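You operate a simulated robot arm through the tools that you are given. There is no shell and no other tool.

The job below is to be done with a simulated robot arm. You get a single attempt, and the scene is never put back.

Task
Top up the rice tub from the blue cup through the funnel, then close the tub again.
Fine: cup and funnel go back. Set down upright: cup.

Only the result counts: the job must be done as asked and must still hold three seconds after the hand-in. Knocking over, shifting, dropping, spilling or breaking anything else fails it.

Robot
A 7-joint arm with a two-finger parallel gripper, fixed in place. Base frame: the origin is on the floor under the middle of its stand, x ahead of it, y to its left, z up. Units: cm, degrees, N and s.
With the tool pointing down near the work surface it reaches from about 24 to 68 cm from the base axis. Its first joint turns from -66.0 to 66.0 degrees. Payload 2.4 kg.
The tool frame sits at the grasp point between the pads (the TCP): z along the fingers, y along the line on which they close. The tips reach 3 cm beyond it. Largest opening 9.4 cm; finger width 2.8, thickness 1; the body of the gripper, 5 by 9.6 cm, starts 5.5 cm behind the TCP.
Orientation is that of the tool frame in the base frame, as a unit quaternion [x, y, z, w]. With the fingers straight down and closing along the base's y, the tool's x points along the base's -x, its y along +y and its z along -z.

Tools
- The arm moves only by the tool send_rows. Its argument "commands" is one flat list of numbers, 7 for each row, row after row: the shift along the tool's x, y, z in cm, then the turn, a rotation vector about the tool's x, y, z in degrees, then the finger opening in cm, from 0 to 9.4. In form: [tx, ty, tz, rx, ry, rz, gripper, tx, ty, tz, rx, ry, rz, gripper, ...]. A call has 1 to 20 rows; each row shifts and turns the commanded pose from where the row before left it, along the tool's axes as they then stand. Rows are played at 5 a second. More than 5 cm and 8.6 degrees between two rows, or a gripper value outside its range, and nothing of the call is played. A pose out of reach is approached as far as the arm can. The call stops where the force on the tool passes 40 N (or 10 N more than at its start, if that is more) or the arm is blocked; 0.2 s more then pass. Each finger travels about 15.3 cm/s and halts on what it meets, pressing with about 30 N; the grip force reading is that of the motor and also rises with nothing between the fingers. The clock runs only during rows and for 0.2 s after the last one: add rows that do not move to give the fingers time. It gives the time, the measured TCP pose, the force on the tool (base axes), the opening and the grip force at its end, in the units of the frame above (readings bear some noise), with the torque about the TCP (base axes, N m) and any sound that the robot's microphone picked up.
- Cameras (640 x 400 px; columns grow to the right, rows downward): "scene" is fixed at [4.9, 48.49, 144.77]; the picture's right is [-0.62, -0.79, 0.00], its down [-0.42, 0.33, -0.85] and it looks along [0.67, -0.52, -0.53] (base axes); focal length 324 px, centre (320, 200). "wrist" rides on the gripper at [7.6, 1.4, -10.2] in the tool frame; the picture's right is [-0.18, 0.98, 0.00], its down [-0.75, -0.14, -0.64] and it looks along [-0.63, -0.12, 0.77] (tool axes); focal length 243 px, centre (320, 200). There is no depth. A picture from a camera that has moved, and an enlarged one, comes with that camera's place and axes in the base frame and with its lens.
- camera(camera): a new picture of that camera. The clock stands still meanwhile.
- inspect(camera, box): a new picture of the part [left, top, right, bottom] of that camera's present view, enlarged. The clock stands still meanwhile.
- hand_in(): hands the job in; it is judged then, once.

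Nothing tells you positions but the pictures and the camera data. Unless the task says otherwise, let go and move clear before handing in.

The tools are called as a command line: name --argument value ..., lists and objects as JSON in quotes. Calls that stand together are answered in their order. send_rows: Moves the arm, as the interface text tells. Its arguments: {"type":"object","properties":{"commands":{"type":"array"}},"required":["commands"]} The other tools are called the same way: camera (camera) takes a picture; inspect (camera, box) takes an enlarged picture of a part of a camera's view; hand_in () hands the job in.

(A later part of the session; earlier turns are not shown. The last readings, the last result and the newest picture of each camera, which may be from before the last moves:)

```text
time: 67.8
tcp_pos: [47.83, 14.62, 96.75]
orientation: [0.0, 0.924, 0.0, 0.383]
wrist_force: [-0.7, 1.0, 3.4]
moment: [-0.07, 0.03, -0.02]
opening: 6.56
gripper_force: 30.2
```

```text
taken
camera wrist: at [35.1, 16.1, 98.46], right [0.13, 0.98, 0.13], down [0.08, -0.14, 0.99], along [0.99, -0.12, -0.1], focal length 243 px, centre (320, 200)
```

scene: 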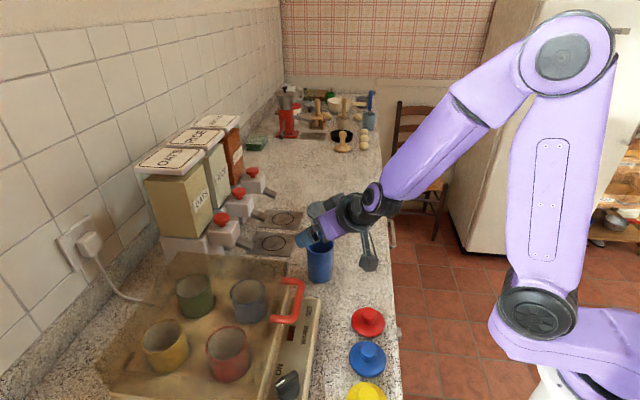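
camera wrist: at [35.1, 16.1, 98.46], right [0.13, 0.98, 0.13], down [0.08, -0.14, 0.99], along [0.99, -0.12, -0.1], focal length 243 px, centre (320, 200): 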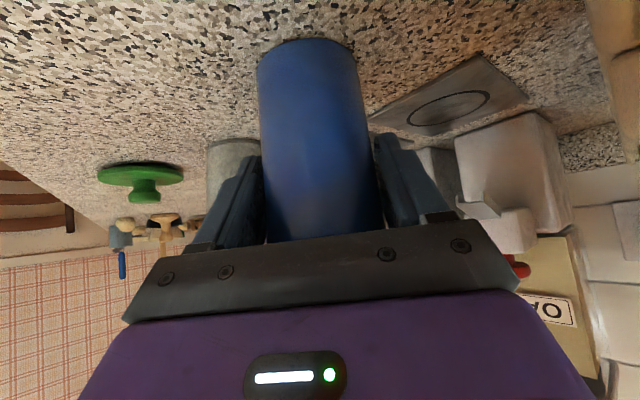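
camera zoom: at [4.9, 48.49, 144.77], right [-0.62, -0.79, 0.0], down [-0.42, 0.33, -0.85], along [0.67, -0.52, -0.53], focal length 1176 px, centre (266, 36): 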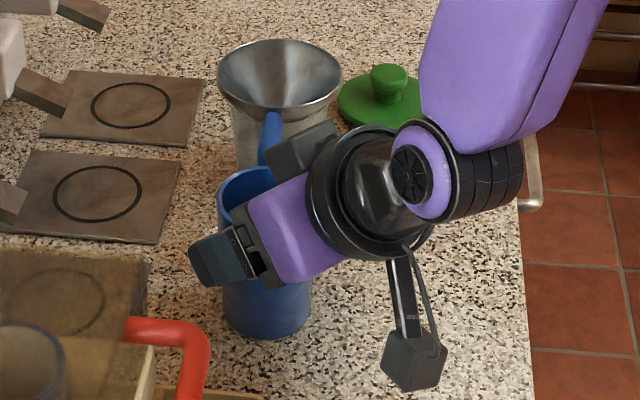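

The cup is gripped at 6.6 cm with 30 N. I'll lift it slowly, keeping it upright.

send_rows --commands '[-0.2, 0, -0.2, 0, 0, 0, 5.0, -0.25, 0, -0.25, 0, 0, 0, 5.0, -0.35, 0, -0.35, 0, 0, 0, 5.0, 0, 0, 0, 0, 0, 0, 5.0]'

inspect --camera "scene" --box '[270, 190, 400, 300]'

camera --camera "wrist"

```text
time: 68.8
tcp_pos: [47.76, 14.71, 97.75]
orientation: [0.0, 0.924, -0.001, 0.383]
wrist_force: [-0.2, -0.1, -2.0]
moment: [-0.03, -0.03, 0.02]
opening: 6.54
gripper_force: 30.5
```

```text
3.64 times, centred on (335, 245) of scene
camera zoom: at [4.9, 48.49, 144.77], right [-0.62, -0.79, 0.0], down [-0.42, 0.33, -0.85], along [0.67, -0.52, -0.53], focal length 1176 px, centre (266, 36)
```

zoom: 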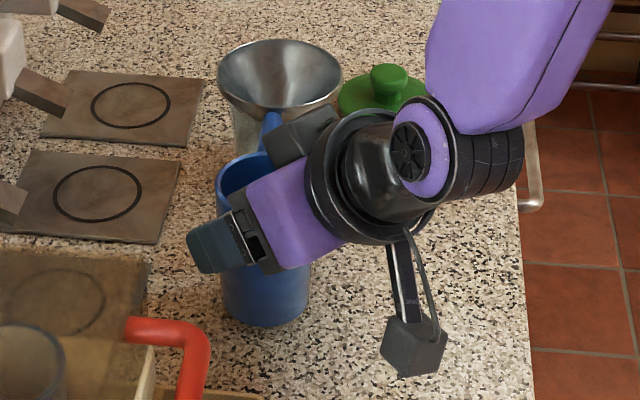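

```text
taken
camera wrist: at [35.17, 16.16, 99.52], right [0.13, 0.98, 0.13], down [0.08, -0.14, 0.99], along [0.99, -0.12, -0.1], focal length 243 px, centre (320, 200)
```

wrist: 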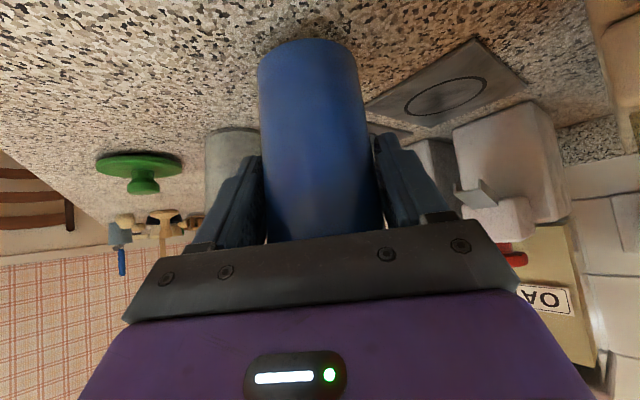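

The cup is held firmly with no slip (about 2 N). I'll raise it well clear and carry it upright to the side of the funnel.

send_rows --commands '[-0.7, 0, -0.7, 0, 0, 0, 5.0, -1.1, 0, -1.1, 0, 0, 0, 5.0, -1.4, 0, -1.4, 0, 0, 0, 5.0, -1.4, 0, -1.4, 0, 0, 0, 5.0, -1.4, 0, -1.4, 0, 0, 0, 5.0, -1.2, 0, -1.2, 0, 0, 0, 5.0, -0.8, 0, -0.8, 0, 0, 0, 5.0, -0.6, -0.3, 0.6, 0, 0, 0, 5.0, -1.2, -0.65, 1.2, 0, 0, 0, 5.0, -1.4, -0.75, 1.4, 0, 0, 0, 5.0, -1.4, -0.75, 1.4, 0, 0, 0, 5.0, -1.2, -0.65, 1.2, 0, 0, 0, 5.0, -0.7, -0.4, 0.7, 0, 0, 0, 5.0, 0, 0, 0, 0, 0, 0, 5.0, 0, 0, 0, 0, 0, 0, 5.0]'

inspect --camera "scene" --box '[260, 130, 420, 270]'

camera --camera "wrist"

```text
time: 72.0
tcp_pos: [56.92, 11.37, 109.05]
orientation: [0.0, 0.924, 0.0, 0.383]
wrist_force: [0.5, 0.0, -2.0]
moment: [0.03, 0.0, -0.01]
opening: 6.53
gripper_force: 30.3
```

```text
2.86 times, centred on (340, 200) of scene
camera zoom: at [4.91, 48.49, 144.77], right [-0.62, -0.79, 0.0], down [-0.42, 0.33, -0.85], along [0.67, -0.52, -0.53], focal length 924 px, centre (263, 200)
```

zoom: 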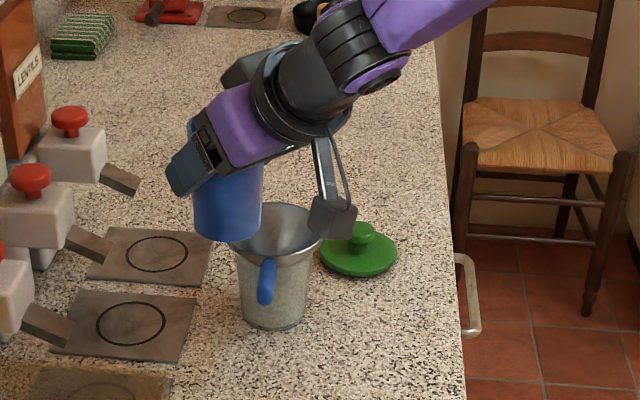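

```text
taken
camera wrist: at [44.24, 12.75, 110.85], right [0.13, 0.98, 0.13], down [0.08, -0.14, 0.99], along [0.99, -0.12, -0.1], focal length 243 px, centre (320, 200)
```

wrist: 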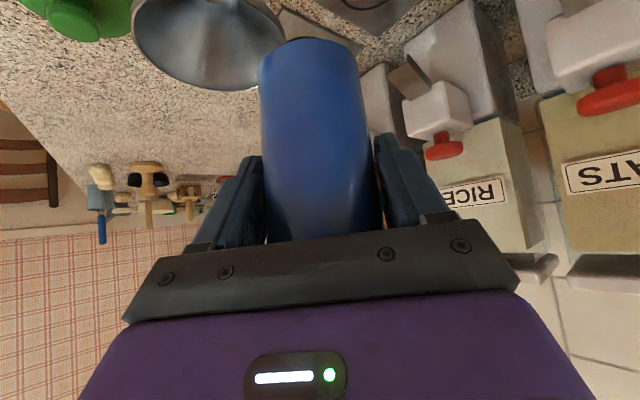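

The cup is upright beside the funnel. Before tilting I want to judge the tub's fill level and how the funnel spout sits inside.

inspect --camera "scene" --box '[305, 195, 365, 250]'

inspect --camera "wrist" --box '[110, 0, 300, 110]'

```text
7.27 times, centred on (335, 222) of scene
camera zoom: at [4.91, 48.49, 144.77], right [-0.62, -0.79, 0.0], down [-0.42, 0.33, -0.85], along [0.67, -0.52, -0.53], focal length 2353 px, centre (211, 36)
```

zoom: 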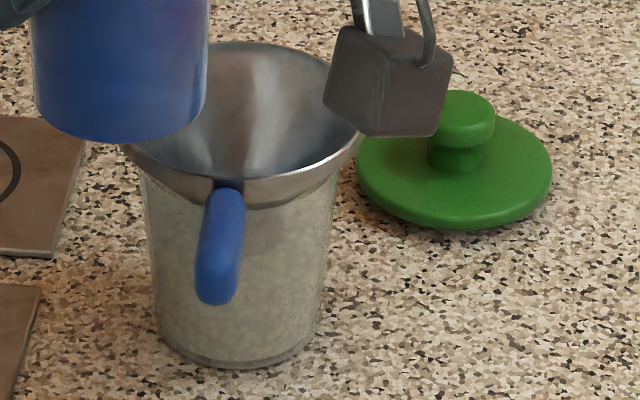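

```text
3.37 times, centred on (205, 55) of wrist
camera zoom: at [44.24, 12.75, 110.85], right [0.13, 0.98, 0.13], down [0.08, -0.14, 0.99], along [0.99, -0.12, -0.1], focal length 817 px, centre (707, 688)
```

zoom: 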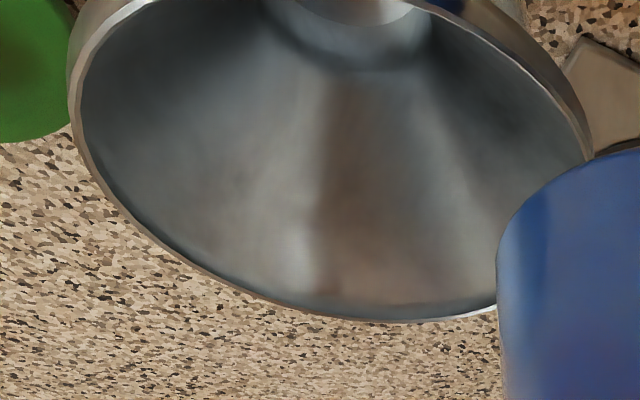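

The tub is roughly half full (grain level ≈ z 94), so the cup's contents should fit. I'll start tilting the cup to 45°, watching it.

send_rows --commands '[0, 0, 0, -3, 0, 3, 5.0, 0, 0, 0, -4.5, 0, 4.5, 5.0, 0, 0, 0, -5, 0, 5, 5.0, 0, 0, 0, -5, 0, 5, 5.0, 0, 0, 0, -5, 0, 5, 5.0, 0, 0, 0, -4.5, 0, 4.5, 5.0, 0, 0, 0, -3.5, 0, 3.5, 5.0, 0, 0, 0, -1.5, 0, 1.5, 5.0, 0, 0, 0, 0, 0, 0, 5.0]'

inspect --camera "scene" --box '[260, 140, 400, 260]'

camera --camera "wrist"

```text
time: 74.0
tcp_pos: [56.84, 11.23, 109.0]
orientation: [0.147, 0.853, 0.355, 0.354]
wrist_force: [0.0, -0.3, -0.8]
moment: [-0.02, 0.03, 0.02]
opening: 6.53
gripper_force: 29.3
```

```text
3.33 times, centred on (330, 200) of scene
camera zoom: at [4.91, 48.49, 144.77], right [-0.62, -0.79, 0.0], down [-0.42, 0.33, -0.85], along [0.67, -0.52, -0.53], focal length 1078 px, centre (287, 200)
```

zoom: 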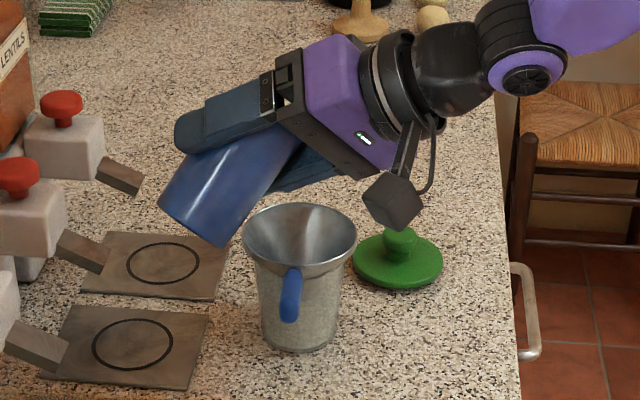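

```text
taken
camera wrist: at [44.31, 10.9, 111.25], right [0.13, 0.6, 0.79], down [0.08, -0.8, 0.59], along [0.99, -0.01, -0.15], focal length 243 px, centre (320, 200)
```

wrist: 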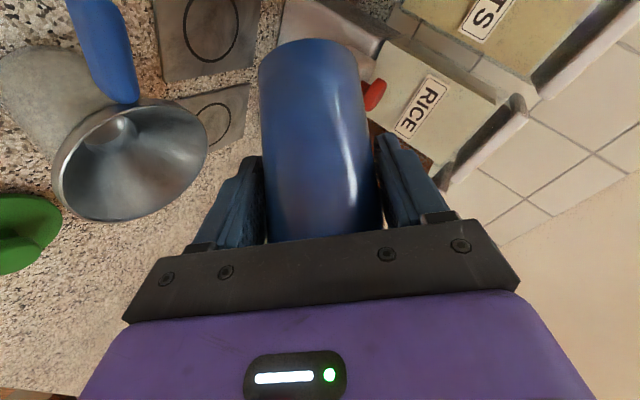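

At 45° nothing has flowed and the lip is over the funnel. I'll lower the cup about 2 cm and tilt to about 60° in small steps.

send_rows --commands '[0.55, -0.78, 0.55, 0, 0, 0, 5.0, 0.55, -0.78, 0.55, 0, 0, 0, 5.0, -0.15, -0.2, -0.15, 0, 0, 0, 5.0, 0, 0, 0, -2, 0, 2, 5.0, 0, 0, 0, -2, 0, 2, 5.0, 0, 0, 0, -2, 0, 2, 5.0, 0, 0, 0, -2, 0, 2, 5.0, 0, 0, 0, -2, 0, 2, 5.0, 0, 0, 0, 0, 0, 0, 5.0]'

inspect --camera "scene" --box '[260, 140, 400, 260]'

camera --camera "wrist"

```text
time: 76.0
tcp_pos: [56.92, 10.99, 106.96]
orientation: [0.189, 0.803, 0.457, 0.333]
wrist_force: [0.3, -1.0, -1.5]
moment: [-0.03, -0.01, 0.03]
opening: 6.5
gripper_force: 30.1
```

```text
3.33 times, centred on (330, 200) of scene
camera zoom: at [4.91, 48.49, 144.77], right [-0.62, -0.79, 0.0], down [-0.42, 0.33, -0.85], along [0.67, -0.52, -0.53], focal length 1078 px, centre (287, 200)
```

zoom: 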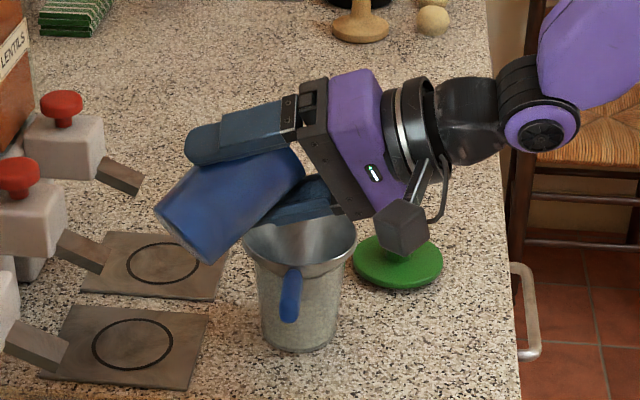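

```text
taken
camera wrist: at [44.33, 10.06, 109.08], right [0.13, 0.39, 0.91], down [0.08, -0.92, 0.38], along [0.99, 0.02, -0.15], focal length 243 px, centre (320, 200)
```

wrist: 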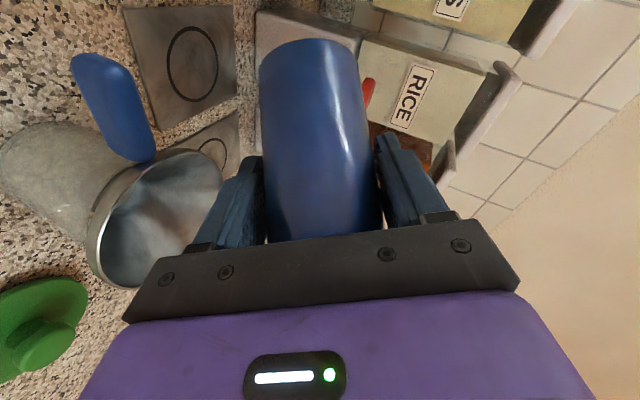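

No flow yet at about 59°. I'll keep tilting slowly to about 75°, keeping the lip over the funnel.

send_rows --commands '[-0.06, -0.04, -0.06, -2, 0, 2, 5.0, -0.06, -0.04, -0.06, -2, 0, 2, 5.0, -0.06, -0.04, -0.06, -2, 0, 2, 5.0, -0.06, -0.03, -0.06, -2, 0, 2, 5.0, -0.06, -0.03, -0.06, -2, 0, 2, 5.0, 0, 0, 0, 0, 0, 0, 5.0, 0, 0, 0, 0, 0, 0, 5.0]'

inspect --camera "scene" --box '[260, 140, 400, 260]'

camera --camera "wrist"

```text
time: 77.6
tcp_pos: [56.88, 10.55, 106.88]
orientation: [0.229, 0.74, 0.553, 0.307]
wrist_force: [0.0, 0.0, -2.4]
moment: [-0.04, 0.04, -0.03]
opening: 6.47
gripper_force: 29.9
```

```text
3.33 times, centred on (330, 200) of scene
camera zoom: at [4.91, 48.49, 144.77], right [-0.62, -0.79, 0.0], down [-0.42, 0.33, -0.85], along [0.67, -0.52, -0.53], focal length 1078 px, centre (287, 200)
```

zoom: 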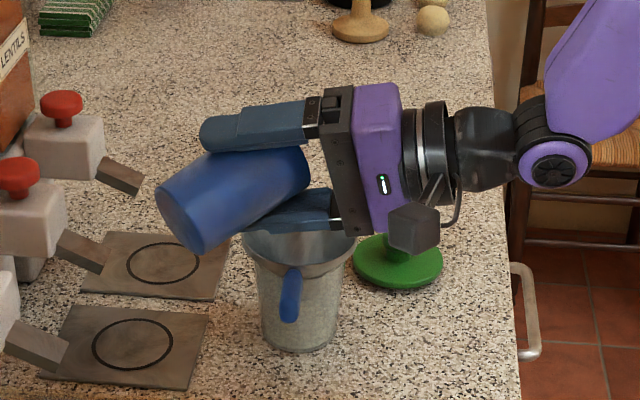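

```text
taken
camera wrist: at [44.28, 9.09, 108.65], right [0.13, 0.15, 0.98], down [0.08, -0.99, 0.14], along [0.99, 0.06, -0.14], focal length 243 px, centre (320, 200)
```

wrist: 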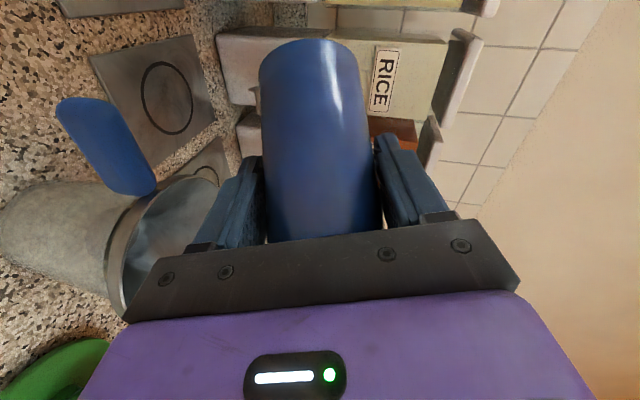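

send_rows --commands '[-0.08, -0.03, -0.08, -2, 0, 2, 5.0, -0.08, -0.02, -0.08, -2, 0, 2, 5.0, -0.09, -0.02, -0.09, -2, 0, 2, 5.0, 0, 0, 0, 0, 0, 0, 5.0, 0, 0, 0, 0, 0, 0, 5.0]'

inspect --camera "scene" --box '[290, 170, 390, 250]'

inspect --camera "wrist" --box '[0, 120, 260, 340]'

```text
time: 78.8
tcp_pos: [57.01, 10.15, 106.89]
orientation: [0.251, 0.697, 0.607, 0.289]
wrist_force: [0.1, -0.3, -2.0]
moment: [0.0, 0.03, -0.01]
opening: 6.52
gripper_force: 29.5
```

```text
5.00 times, centred on (340, 210) of scene
camera zoom: at [4.91, 48.49, 144.77], right [-0.62, -0.79, 0.0], down [-0.42, 0.33, -0.85], along [0.67, -0.52, -0.53], focal length 1618 px, centre (220, 150)
```

zoom: 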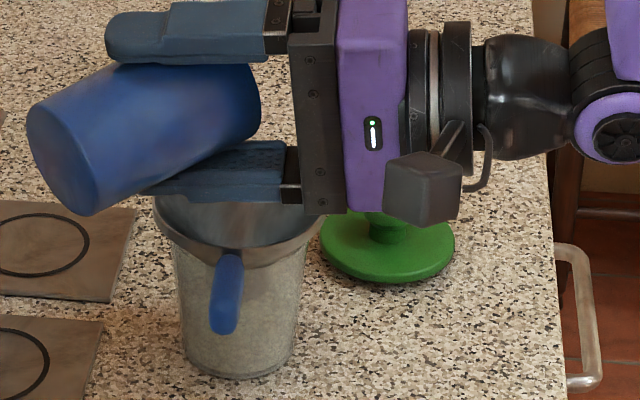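

```text
1.82 times, centred on (130, 230) of wrist
camera zoom: at [44.34, 8.44, 108.49], right [0.13, 0.01, 0.99], down [0.08, -1.0, 0.0], along [0.99, 0.08, -0.13], focal length 441 px, centre (666, 146)
```

zoom: 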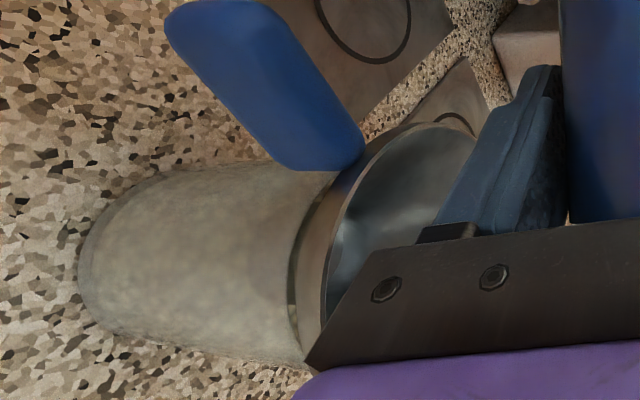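

send_rows --commands '[-0.09, -0.01, -0.09, -2, 0, 2, 5.0, -0.09, -0.01, -0.09, -2, 0, 2, 5.0, -0.1, 0, -0.1, -2, 0, 2, 5.0, 0, 0, 0, 0, 0, 0, 5.0, 0, 0, 0, 0, 0, 0, 5.0, 0, 0, 0, 0, 0, 0, 5.0]'

inspect --camera "scene" --box '[290, 170, 390, 250]'

inspect --camera "wrist" --box '[0, 120, 260, 340]'

```text
time: 80.2
tcp_pos: [56.82, 9.81, 106.8]
orientation: [0.272, 0.65, 0.657, 0.27]
wrist_force: [-0.5, 0.7, -2.3]
moment: [0.0, 0.05, -0.03]
opening: 6.46
gripper_force: 30.1
```

```text
5.00 times, centred on (340, 210) of scene
camera zoom: at [4.91, 48.49, 144.77], right [-0.62, -0.79, 0.0], down [-0.42, 0.33, -0.85], along [0.67, -0.52, -0.53], focal length 1618 px, centre (220, 150)
```

zoom: 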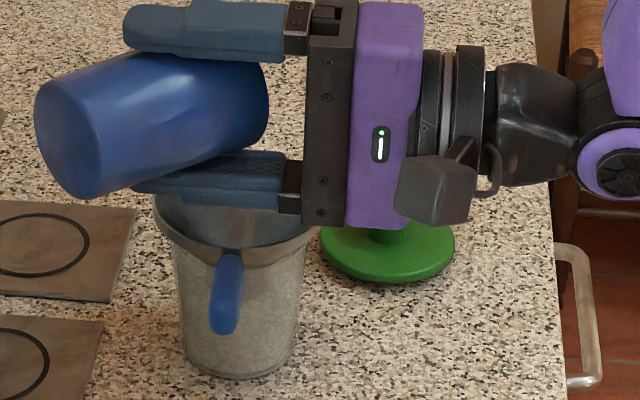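

```text
1.82 times, centred on (130, 230) of wrist
camera zoom: at [44.25, 7.82, 108.22], right [0.13, -0.14, 0.98], down [0.08, -0.99, -0.15], along [0.99, 0.1, -0.12], focal length 441 px, centre (666, 146)
```

zoom: 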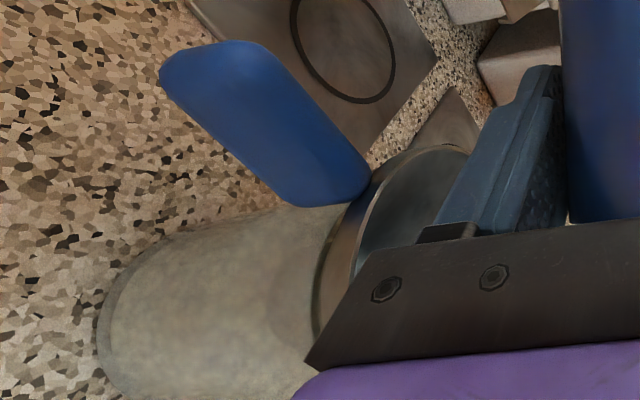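

send_rows --commands '[-0.1, 0, -0.1, -2, 0, 2, 5.0, -0.1, 0.02, -0.1, -2, 0, 2, 5.0, -0.1, 0.02, -0.1, -2, 0, 2, 5.0, -0.1, 0.02, -0.1, -2, 0, 2, 5.0, 0, 0, 0, 0, 0, 0, 5.0, 0, 0, 0, 0, 0, 0, 5.0, 0, 0, 0, 0, 0, 0, 5.0]'

inspect --camera "scene" --box '[290, 170, 390, 250]'

camera --camera "wrist"

```text
time: 81.8
tcp_pos: [56.86, 9.21, 106.96]
orientation: [0.297, 0.582, 0.717, 0.242]
wrist_force: [0.6, -0.2, -1.9]
moment: [-0.05, 0.0, 0.0]
opening: 6.46
gripper_force: 30.7
```

```text
5.00 times, centred on (340, 210) of scene
camera zoom: at [4.9, 48.49, 144.77], right [-0.62, -0.79, 0.0], down [-0.42, 0.33, -0.85], along [0.67, -0.52, -0.53], focal length 1618 px, centre (220, 150)
```

zoom: 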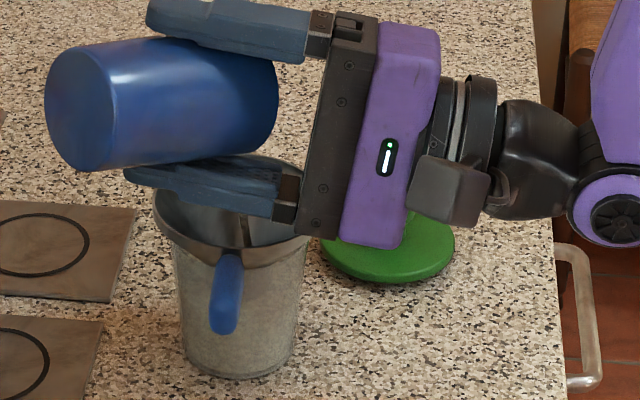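

```text
taken
camera wrist: at [44.22, 7.07, 107.89], right [0.13, -0.33, 0.94], down [0.08, -0.94, -0.34], along [0.99, 0.12, -0.1], focal length 243 px, centre (320, 200)
```

wrist: 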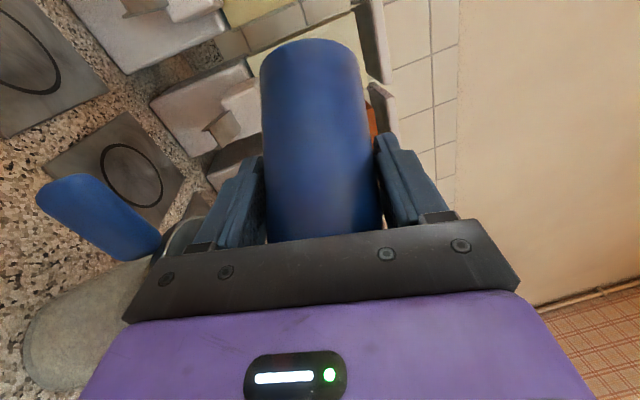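

inspect --camera "scene" --box '[310, 190, 370, 240]'

send_rows --commands '[0, 0, 0, 0, 0, 0, 5.0, 0, 0, 0, 0, 0, 0, 5.0, 0, 0, 0, 0, 0, 0, 5.0, 0, 0, 0, 0, 0, 0, 5.0]'

inspect --camera "scene" --box '[310, 190, 370, 240]'

```text
8.00 times, centred on (340, 215) of scene
camera zoom: at [4.9, 48.49, 144.77], right [-0.62, -0.79, 0.0], down [-0.42, 0.33, -0.85], along [0.67, -0.52, -0.53], focal length 2588 px, centre (160, 80)
```

zoom: 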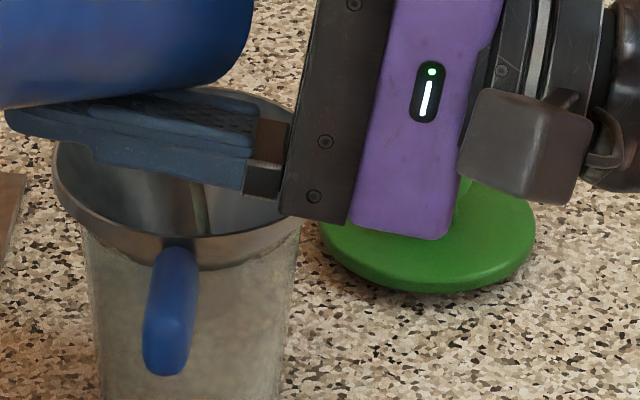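

```text
time: 82.8
tcp_pos: [56.84, 9.22, 106.86]
orientation: [0.297, 0.582, 0.717, 0.242]
wrist_force: [-0.9, 0.3, -0.6]
moment: [-0.05, -0.02, 0.03]
opening: 6.49
gripper_force: 29.5
```

```text
8.00 times, centred on (340, 215) of scene
camera zoom: at [4.9, 48.49, 144.77], right [-0.62, -0.79, 0.0], down [-0.42, 0.33, -0.85], along [0.67, -0.52, -0.53], focal length 2588 px, centre (160, 80)
```

zoom: 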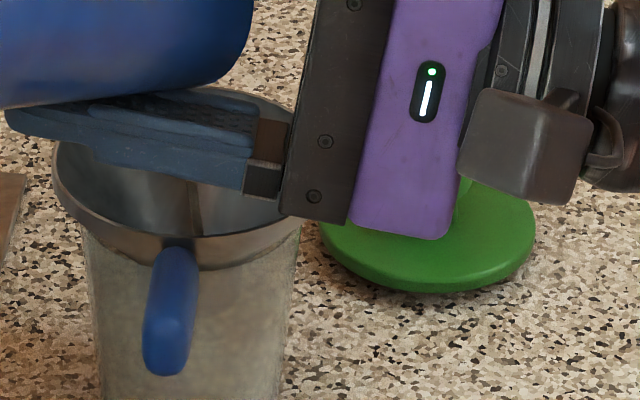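

A thin stream of grains was falling inside the funnel, so the cup is flowing. I'll tilt further in small steps, rising slightly to keep the hand clear of the funnel.

send_rows --commands '[-0.09, 0.23, -0.09, -2, 0, 2, 5.0, -0.09, 0.23, -0.09, -2, 0, 2, 5.0, 0, 0, 0, 0, 0, 0, 5.0, 0, 0, 0, 0, 0, 0, 5.0]'

inspect --camera "scene" --box '[290, 170, 390, 250]'

send_rows --commands '[-0.09, 0.23, -0.09, -2, 0, 2, 5.0, -0.09, 0.23, -0.09, -2, 0, 2, 5.0, 0, 0, 0, 0, 0, 0, 5.0, 0, 0, 0, 0, 0, 0, 5.0]'

inspect --camera "scene" --box '[290, 170, 390, 250]'

camera --camera "wrist"

```text
time: 83.8
tcp_pos: [56.87, 8.72, 107.44]
orientation: [0.309, 0.546, 0.745, 0.227]
wrist_force: [0.0, 0.7, -1.3]
moment: [-0.02, -0.01, -0.02]
opening: 6.45
gripper_force: 29.9
```

```text
5.00 times, centred on (340, 210) of scene
camera zoom: at [4.9, 48.49, 144.77], right [-0.62, -0.79, 0.0], down [-0.42, 0.33, -0.85], along [0.67, -0.52, -0.53], focal length 1618 px, centre (220, 150)
```

zoom: 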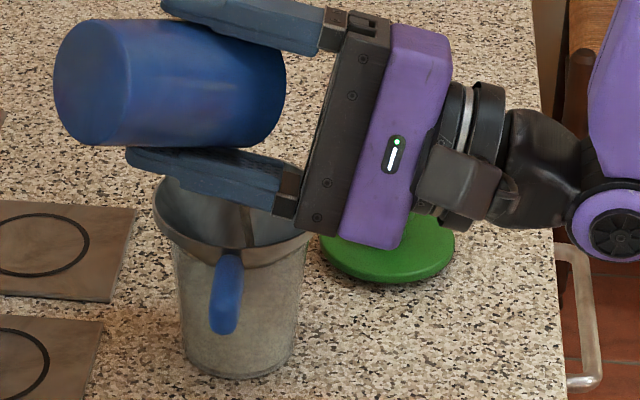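

```text
time: 84.8
tcp_pos: [56.9, 8.37, 107.72]
orientation: [0.319, 0.509, 0.771, 0.21]
wrist_force: [-0.8, -0.9, -1.6]
moment: [-0.01, 0.04, 0.0]
opening: 6.41
gripper_force: 29.9
```

```text
5.00 times, centred on (340, 210) of scene
camera zoom: at [4.9, 48.49, 144.77], right [-0.62, -0.79, 0.0], down [-0.42, 0.33, -0.85], along [0.67, -0.52, -0.53], focal length 1618 px, centre (220, 150)
```

zoom: 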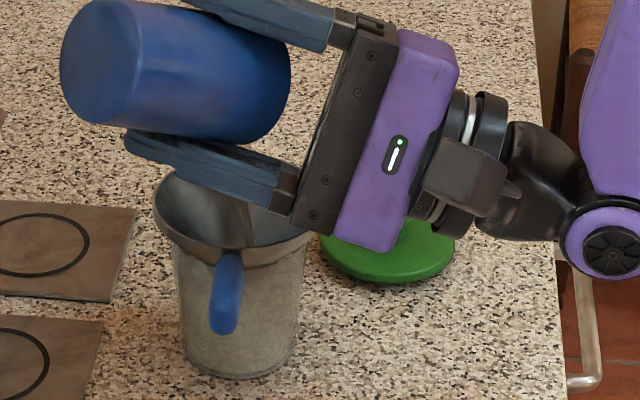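

```text
taken
camera wrist: at [44.24, 6.15, 108.24], right [0.13, -0.51, 0.85], down [0.08, -0.85, -0.52], along [0.99, 0.13, -0.07], focal length 243 px, centre (320, 200)
```

wrist: 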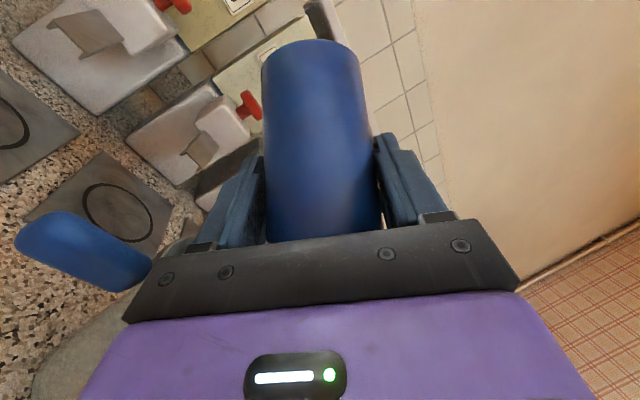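

send_rows --commands '[-0.07, 0.19, -0.07, -2, 0, 2, 5.0, -0.07, 0.19, -0.07, -2, 0, 2, 5.0, 0, 0, 0, 0, 0, 0, 5.0, 0, 0, 0, 0, 0, 0, 5.0]'

inspect --camera "scene" --box '[310, 190, 370, 240]'

send_rows --commands '[-0.07, 0.19, -0.07, -2, 0, 2, 5.0, -0.07, 0.19, -0.07, -2, 0, 2, 5.0, 0, 0, 0, 0, 0, 0, 5.0, 0, 0, 0, 0, 0, 0, 5.0, 0, 0, 0, 0, 0, 0, 5.0, 0, 0, 0, 0, 0, 0, 5.0]'

inspect --camera "scene" --box '[290, 170, 390, 250]'

```text
time: 85.8
tcp_pos: [56.81, 8.0, 108.05]
orientation: [0.33, 0.47, 0.795, 0.195]
wrist_force: [0.1, -0.5, -1.1]
moment: [-0.03, -0.01, -0.02]
opening: 6.43
gripper_force: 30.3
```

```text
8.00 times, centred on (340, 215) of scene
camera zoom: at [4.9, 48.49, 144.77], right [-0.62, -0.79, 0.0], down [-0.42, 0.33, -0.85], along [0.67, -0.52, -0.53], focal length 2588 px, centre (160, 80)
```

zoom: 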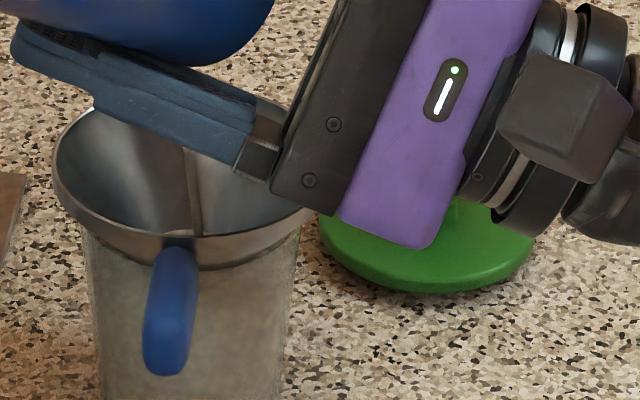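

```text
time: 87.2
tcp_pos: [56.88, 7.83, 108.12]
orientation: [0.339, 0.43, 0.817, 0.178]
wrist_force: [0.9, -0.5, -0.7]
moment: [0.0, 0.01, 0.05]
opening: 6.41
gripper_force: 30.0
```

```text
5.00 times, centred on (340, 210) of scene
camera zoom: at [4.9, 48.49, 144.77], right [-0.62, -0.79, 0.0], down [-0.42, 0.33, -0.85], along [0.67, -0.52, -0.53], focal length 1618 px, centre (220, 150)
```

zoom: 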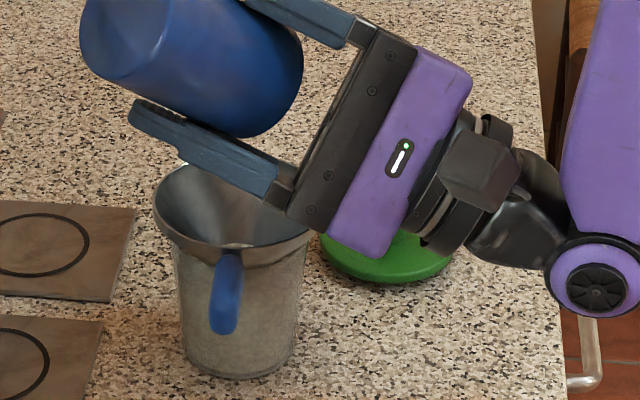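

inspect --camera "scene" --box '[315, 195, 365, 237]'

send_rows --commands '[0, 0, 0, 0, 0, 0, 5.0, 0, 0, 0, 0, 0, 0, 5.0, 0, 0, 0, 0, 0, 0, 5.0, 0, 0, 0, 0, 0, 0, 5.0, 0, 0, 0, 0, 0, 0, 5.0]'

inspect --camera "scene" --box '[315, 195, 365, 237]'

```text
9.52 times, centred on (340, 216) of scene
camera zoom: at [4.9, 48.49, 144.77], right [-0.62, -0.79, 0.0], down [-0.42, 0.33, -0.85], along [0.67, -0.52, -0.53], focal length 3081 px, centre (130, 48)
```

zoom: 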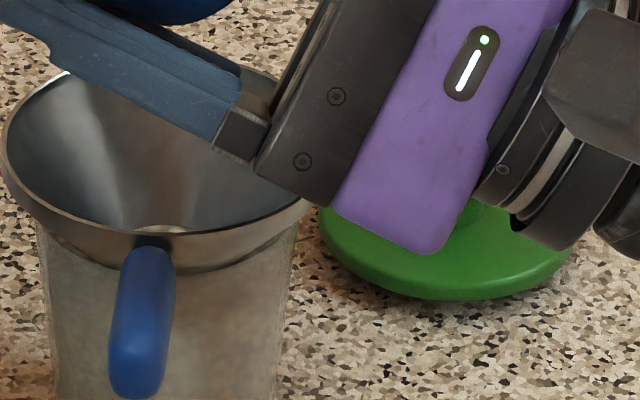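

```text
time: 88.4
tcp_pos: [56.85, 7.71, 108.32]
orientation: [0.339, 0.43, 0.818, 0.178]
wrist_force: [0.0, -0.7, -1.8]
moment: [-0.04, 0.01, -0.01]
opening: 6.39
gripper_force: 29.5
```

```text
9.52 times, centred on (340, 216) of scene
camera zoom: at [4.9, 48.49, 144.77], right [-0.62, -0.79, 0.0], down [-0.42, 0.33, -0.85], along [0.67, -0.52, -0.53], focal length 3081 px, centre (130, 48)
```

zoom: 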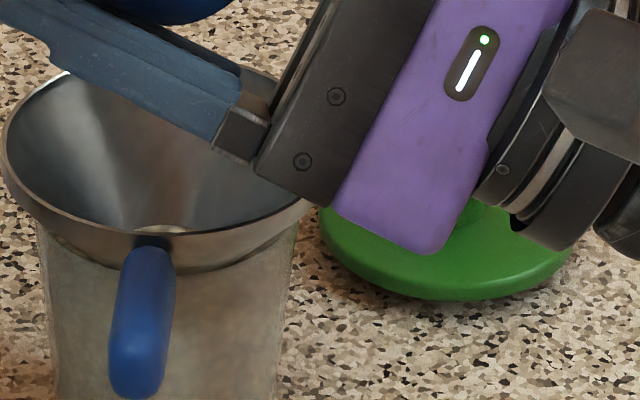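

The stream has stopped at about 124° and the cup feels lighter, so it should be empty. I'll raise a little and untilt, keeping the lip over the funnel until it is above horizontal.

send_rows --commands '[0.3, 0.62, 0.3, 0, 0, 0, 5.0, 0.3, 0.62, 0.3, 0, 0, 0, 5.0, 0.2, -0.165, 0.2, 4, 0, -4, 5.0, 0.21, -0.14, 0.21, 4, 0, -4, 5.0, 0.22, -0.11, 0.22, 4, 0, -4, 5.0, 0.226, -0.08, 0.226, 4, 0, -4, 5.0, 0.23, -0.05, 0.23, 4, 0, -4, 5.0, 0.233, -0.02, 0.233, 4, 0, -4, 5.0, 0.233, 0.02, 0.233, 4, 0, -4, 5.0, 0.23, 0.05, 0.23, 4, 0, -4, 5.0, 0, 0, 0, 0, 0, 0, 5.0]'

inspect --camera "scene" --box '[260, 140, 400, 260]'

send_rows --commands '[0, 0, 0, 4, 0, -4, 5.0, 0, 0, 0, 4, 0, -4, 5.0, 0, 0, 0, 4, 0, -4, 5.0, 0, 0, 0, 4, 0, -4, 5.0, 0, 0, 0, 4, 0, -4, 5.0, 0, 0, 0, 4, 0, -4, 5.0, 0, 0, 0, 4, 0, -4, 5.0, 0, 0, 0, 4, 0, -4, 5.0, 0, 0, 0, 4, 0, -4, 5.0, 0, 0, 0, 4, 0, -4, 5.0, 0, 0, 0, 4, 0, -4, 5.0, 0, 0, 0, 4, 0, -4, 5.0, 0, 0, 0, 4, 0, -4, 5.0, 0, 0, 0, 4, 0, -4, 5.0, 0, 0, 0, 0, 0, 0, 5.0, 0, 0, 0, 0, 0, 0, 5.0]'

inspect --camera "scene" --box '[260, 140, 400, 260]'

camera --camera "wrist"

```text
time: 90.8
tcp_pos: [56.91, 10.2, 109.74]
orientation: [0.243, 0.713, 0.588, 0.295]
wrist_force: [0.0, 0.7, -1.0]
moment: [-0.01, 0.06, 0.03]
opening: 6.42
gripper_force: 30.2
```

```text
3.33 times, centred on (330, 200) of scene
camera zoom: at [4.9, 48.49, 144.77], right [-0.62, -0.79, 0.0], down [-0.42, 0.33, -0.85], along [0.67, -0.52, -0.53], focal length 1078 px, centre (287, 200)
```

zoom: 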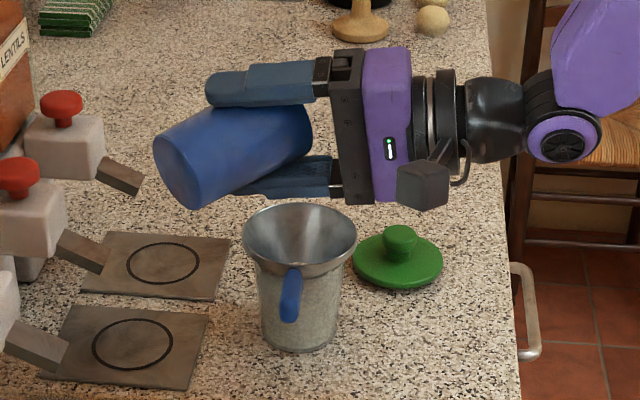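

```text
time: 94.2
tcp_pos: [57.04, 10.29, 109.66]
orientation: [0.0, 0.924, 0.0, 0.383]
wrist_force: [-0.6, -0.1, -1.1]
moment: [0.0, 0.03, -0.06]
opening: 6.42
gripper_force: 30.0
```

```text
3.33 times, centred on (330, 200) of scene
camera zoom: at [4.9, 48.49, 144.77], right [-0.62, -0.79, 0.0], down [-0.42, 0.33, -0.85], along [0.67, -0.52, -0.53], focal length 1078 px, centre (287, 200)
```

zoom: 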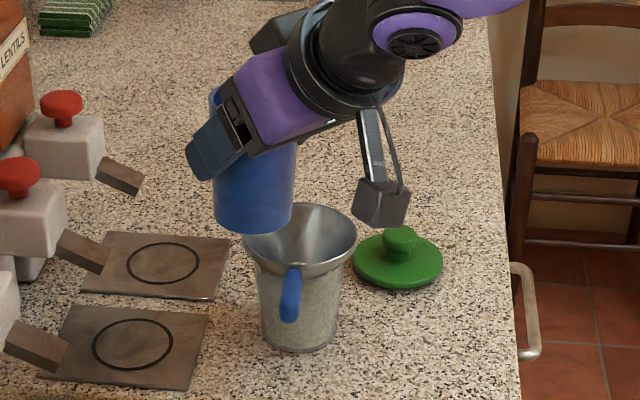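

```text
taken
camera wrist: at [44.34, 11.7, 111.58], right [0.13, 0.98, 0.13], down [0.08, -0.14, 0.99], along [0.99, -0.12, -0.1], focal length 243 px, centre (320, 200)
```

wrist: 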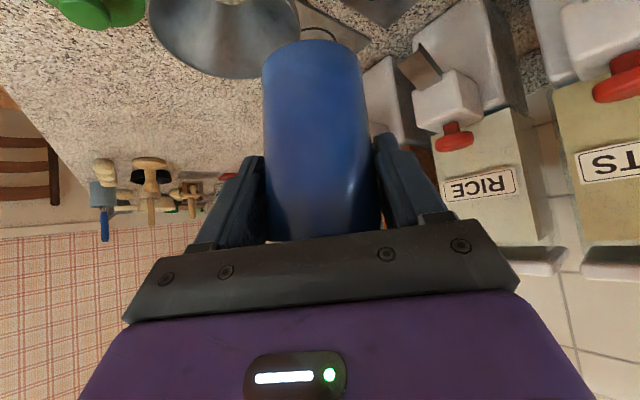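

The cup is upright and light, and nothing has spilled. I'll carry it back over its original spot and lower it to just above the counter.

send_rows --commands '[0.6, 0.4, -0.6, 0, 0, 0, 5.0, 1.1, 0.75, -1.1, 0, 0, 0, 5.0, 1.4, 0.95, -1.4, 0, 0, 0, 5.0, 1.4, 0.95, -1.4, 0, 0, 0, 5.0, 1.2, 0.8, -1.2, 0, 0, 0, 5.0, 0.8, 0.55, -0.8, 0, 0, 0, 5.0, 0.7, 0, 0.7, 0, 0, 0, 5.0, 1.3, 0, 1.3, 0, 0, 0, 5.0, 1.4, 0, 1.4, 0, 0, 0, 5.0, 1.4, 0, 1.4, 0, 0, 0, 5.0, 1.4, 0, 1.4, 0, 0, 0, 5.0, 1.2, 0, 1.2, 0, 0, 0, 5.0, 0.7, 0, 0.7, 0, 0, 0, 5.0, 0, 0, 0, 0, 0, 0, 5.0, 0, 0, 0, 0, 0, 0, 5.0]'

inspect --camera "scene" --box '[270, 190, 400, 300]'

camera --camera "wrist"

```text
time: 97.4
tcp_pos: [47.75, 14.07, 100.5]
orientation: [0.0, 0.924, 0.0, 0.382]
wrist_force: [-0.3, 0.7, -0.9]
moment: [-0.03, 0.0, 0.02]
opening: 6.4
gripper_force: 30.4
out of reach, approached as far as the arm can: row 7, 8, 9
```

```text
3.64 times, centred on (335, 245) of scene
camera zoom: at [4.9, 48.49, 144.77], right [-0.62, -0.79, 0.0], down [-0.42, 0.33, -0.85], along [0.67, -0.52, -0.53], focal length 1176 px, centre (266, 36)
```

zoom: 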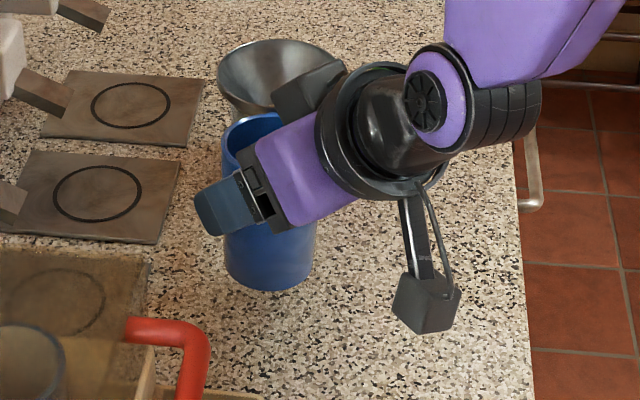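

```text
taken
camera wrist: at [35.08, 15.61, 102.25], right [0.13, 0.98, 0.13], down [0.08, -0.14, 0.99], along [0.99, -0.12, -0.1], focal length 243 px, centre (320, 200)
```

wrist: 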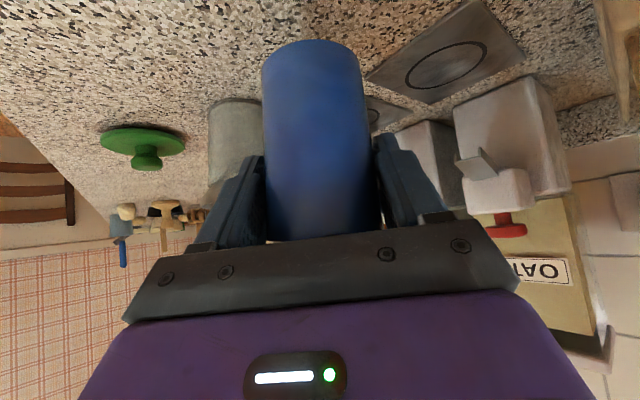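

The arm stopped a bit short on the way (reach edge), so I'm now about 4 cm above the set-down height. I'll correct y and descend slowly.

send_rows --commands '[0, 0.3, 0, 0, 0, 0, 5.0, 0, 0.25, 0, 0, 0, 0, 5.0, 0.6, 0, 0.6, 0, 0, 0, 5.0, 0.7, 0, 0.7, 0, 0, 0, 5.0, 0.5, 0, 0.5, 0, 0, 0, 5.0, 0, 0, 0, 0, 0, 0, 5.0, 0, 0, 0, 0, 0, 0, 5.0]'

inspect --camera "scene" --box '[270, 190, 400, 300]'

camera --camera "wrist"

```text
time: 99.0
tcp_pos: [47.69, 14.85, 97.88]
orientation: [0.0, 0.924, 0.0, 0.383]
wrist_force: [-0.3, -1.2, -1.2]
moment: [-0.01, -0.01, 0.03]
opening: 6.39
gripper_force: 30.3
```

```text
3.64 times, centred on (335, 245) of scene
camera zoom: at [4.9, 48.49, 144.77], right [-0.62, -0.79, 0.0], down [-0.42, 0.33, -0.85], along [0.67, -0.52, -0.53], focal length 1176 px, centre (266, 36)
```

zoom: 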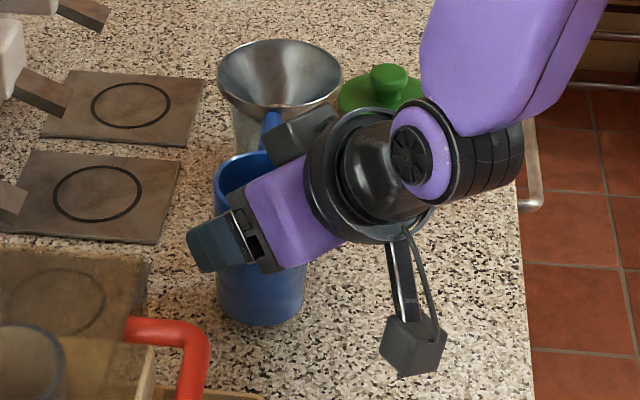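

```text
taken
camera wrist: at [35.14, 16.24, 99.66], right [0.13, 0.98, 0.13], down [0.08, -0.14, 0.99], along [0.99, -0.12, -0.1], focal length 243 px, centre (320, 200)
```

wrist: 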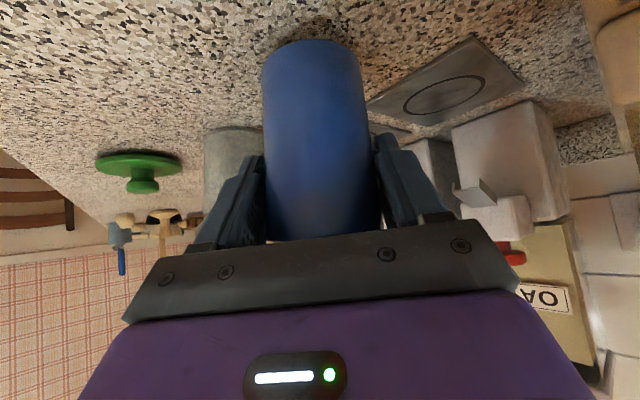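

send_rows --commands '[0.2, 0, 0.2, 0, 0, 0, 5.0, 0.2, 0, 0.2, 0, 0, 0, 5.0, 0.14, 0, 0.14, 0, 0, 0, 5.0, 0.1, 0, 0.1, 0, 0, 0, 5.0, 0, 0, 0, 0, 0, 0, 5.0]'

```text
time: 100.2
tcp_pos: [47.84, 15.01, 97.08]
orientation: [0.001, 0.924, -0.001, 0.382]
wrist_force: [0.4, -0.5, -0.4]
moment: [-0.05, 0.01, 0.03]
opening: 6.42
gripper_force: 29.9
```

send_rows --commands '[0.1, 0, 0.1, 0, 0, 0, 5.0, 0.07, 0, 0.07, 0, 0, 0, 5.0, 0, 0, 0, 0, 0, 0, 5.0]'

inspect --camera "scene" --box '[270, 230, 370, 300]'

```text
time: 101.0
tcp_pos: [47.7, 15.07, 96.77]
orientation: [-0.001, 0.924, 0.001, 0.383]
wrist_force: [-1.0, -0.8, -0.9]
moment: [0.02, 0.0, 0.02]
opening: 6.42
gripper_force: 30.1
```

```text
5.71 times, centred on (320, 265) of scene
camera zoom: at [4.9, 48.49, 144.77], right [-0.62, -0.79, 0.0], down [-0.42, 0.33, -0.85], along [0.67, -0.52, -0.53], focal length 1849 px, centre (320, -171)
```

zoom: 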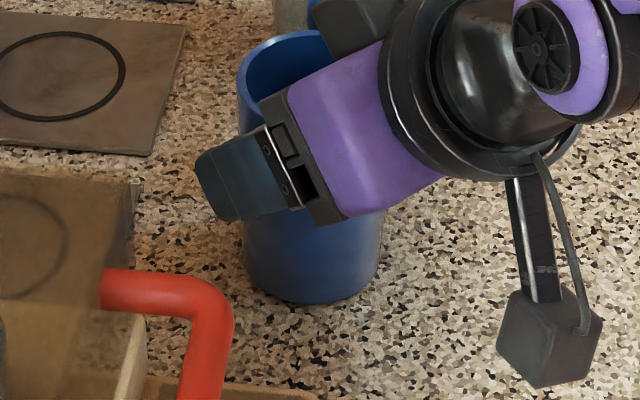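

The cup is 2–3 mm to the left of its original spot and a hair above the counter. I'll shift 3 mm back and touch down gently.

send_rows --commands '[0.07, -0.3, -0.07, 0, 0, 0, 5.0, 0.06, 0, 0.06, 0, 0, 0, 5.0, 0.06, 0, 0.06, 0, 0, 0, 5.0, 0, 0, 0, 0, 0, 0, 5.0]'

```text
time: 102.0
tcp_pos: [47.64, 14.78, 96.72]
orientation: [-0.001, 0.923, 0.001, 0.384]
wrist_force: [-2.7, 4.6, 16.6]
moment: [-0.16, 0.13, -0.12]
opening: 6.39
gripper_force: 29.9
```

send_rows --commands '[-0.05, 0, -0.05, 0, 0, 0, 5.0, 0, 0, 0, 0, 0, 0, 5.0]'

inspect --camera "scene" --box '[270, 230, 370, 300]'

```text
time: 102.6
tcp_pos: [47.7, 14.85, 96.75]
orientation: [-0.001, 0.924, 0.0, 0.383]
wrist_force: [-0.4, 5.3, 14.1]
moment: [-0.03, -0.05, 0.02]
opening: 6.38
gripper_force: 29.7
```

```text
5.71 times, centred on (320, 265) of scene
camera zoom: at [4.88, 48.5, 144.77], right [-0.62, -0.79, 0.0], down [-0.42, 0.33, -0.85], along [0.67, -0.52, -0.53], focal length 1849 px, centre (320, -171)
```

zoom: 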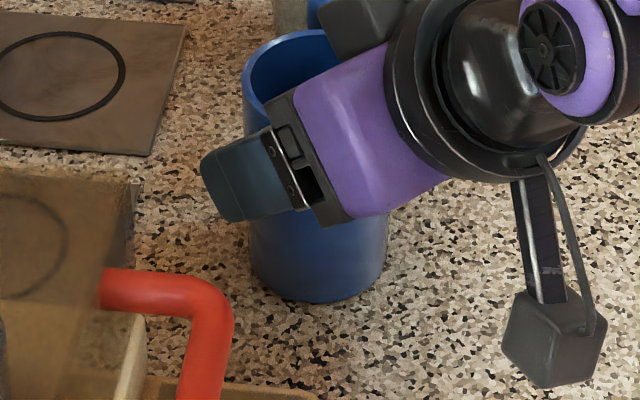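

send_rows --commands '[-0.07, 0, -0.07, 0, 0, 0, 5.0, 0, 0, 0, 0, 0, 0, 5.0]'

```text
time: 103.2
tcp_pos: [47.62, 14.46, 96.64]
orientation: [0.0, 0.924, 0.0, 0.382]
wrist_force: [2.8, -0.2, 4.9]
moment: [-0.12, -0.26, 0.05]
opening: 6.39
gripper_force: 30.1
```

Only about 5 N remains on the counter contact. I'll open the fingers step by step and check the cup.

send_rows --commands '[0, 0, 0, 0, 0, 0, 6.3, 0, 0, 0, 0, 0, 0, 6.6, 0, 0, 0, 0, 0, 0, 7.0, 0, 0, 0, 0, 0, 0, 7.8, 0, 0, 0, 0, 0, 0, 8.8, 0, 0, 0, 0, 0, 0, 9.3, 0, 0, 0, 0, 0, 0, 9.3]'

inspect --camera "scene" --box '[270, 230, 370, 300]'

camera --camera "wrist"

```text
time: 104.8
tcp_pos: [47.74, 14.73, 96.81]
orientation: [0.0, 0.924, 0.0, 0.383]
wrist_force: [-0.4, -0.8, -0.7]
moment: [-0.01, 0.01, -0.01]
opening: 9.3
gripper_force: 0.1
```

```text
5.71 times, centred on (320, 265) of scene
camera zoom: at [4.9, 48.49, 144.77], right [-0.62, -0.79, 0.0], down [-0.42, 0.33, -0.85], along [0.67, -0.52, -0.53], focal length 1849 px, centre (320, -171)
```

zoom: 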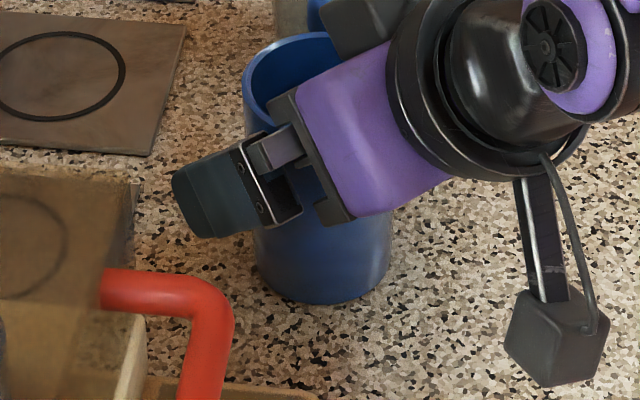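

```text
taken
camera wrist: at [35.01, 16.04, 98.52], right [0.13, 0.98, 0.13], down [0.08, -0.14, 0.99], along [0.99, -0.12, -0.1], focal length 243 px, centre (320, 200)
```

wrist: 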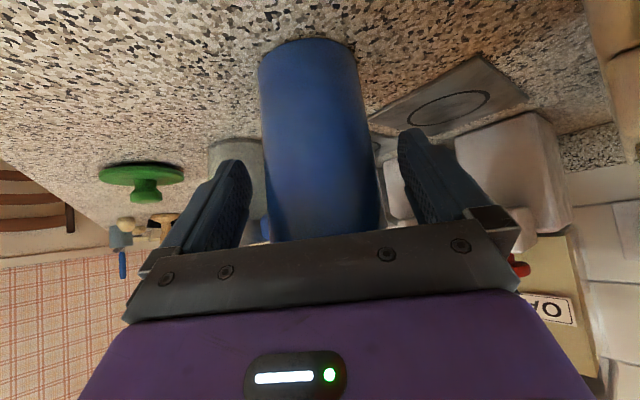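

The cup is standing upright exactly on its original spot. I'll back the fingers off and rise, then return to pointing straight down to look into the cup and funnel.

send_rows --commands '[0.6, 0, -0.6, 0, 0, 0, 9.3, 0.65, 0, -0.65, 0, 0, 0, 9.3, -0.7, 0, -0.7, 0, 0, 0, 9.3, -1.4, 0, -1.4, 0, 0, 0, 9.3, -1.6, 0, -1.6, 0, 0, 0, 9.3, -1.6, 0, -1.6, 0, 0, 0, 9.3, -1.4, 0, -1.4, 0, 0, 0, 9.3, 0, 0, 0, 0, 0, 0, 9.3]'

inspect --camera "scene" --box '[260, 190, 420, 290]'

```text
time: 106.6
tcp_pos: [45.93, 14.82, 106.2]
orientation: [0.001, 0.924, 0.0, 0.382]
wrist_force: [-0.3, 0.5, 1.1]
moment: [0.02, -0.02, 0.0]
opening: 9.31
gripper_force: 0.0
```

```text
4.00 times, centred on (340, 240) of scene
camera zoom: at [4.9, 48.49, 144.77], right [-0.62, -0.79, 0.0], down [-0.42, 0.33, -0.85], along [0.67, -0.52, -0.53], focal length 1294 px, centre (240, 40)
```

zoom: 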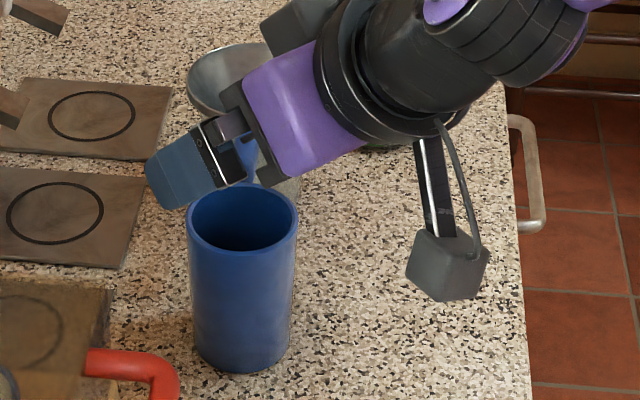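

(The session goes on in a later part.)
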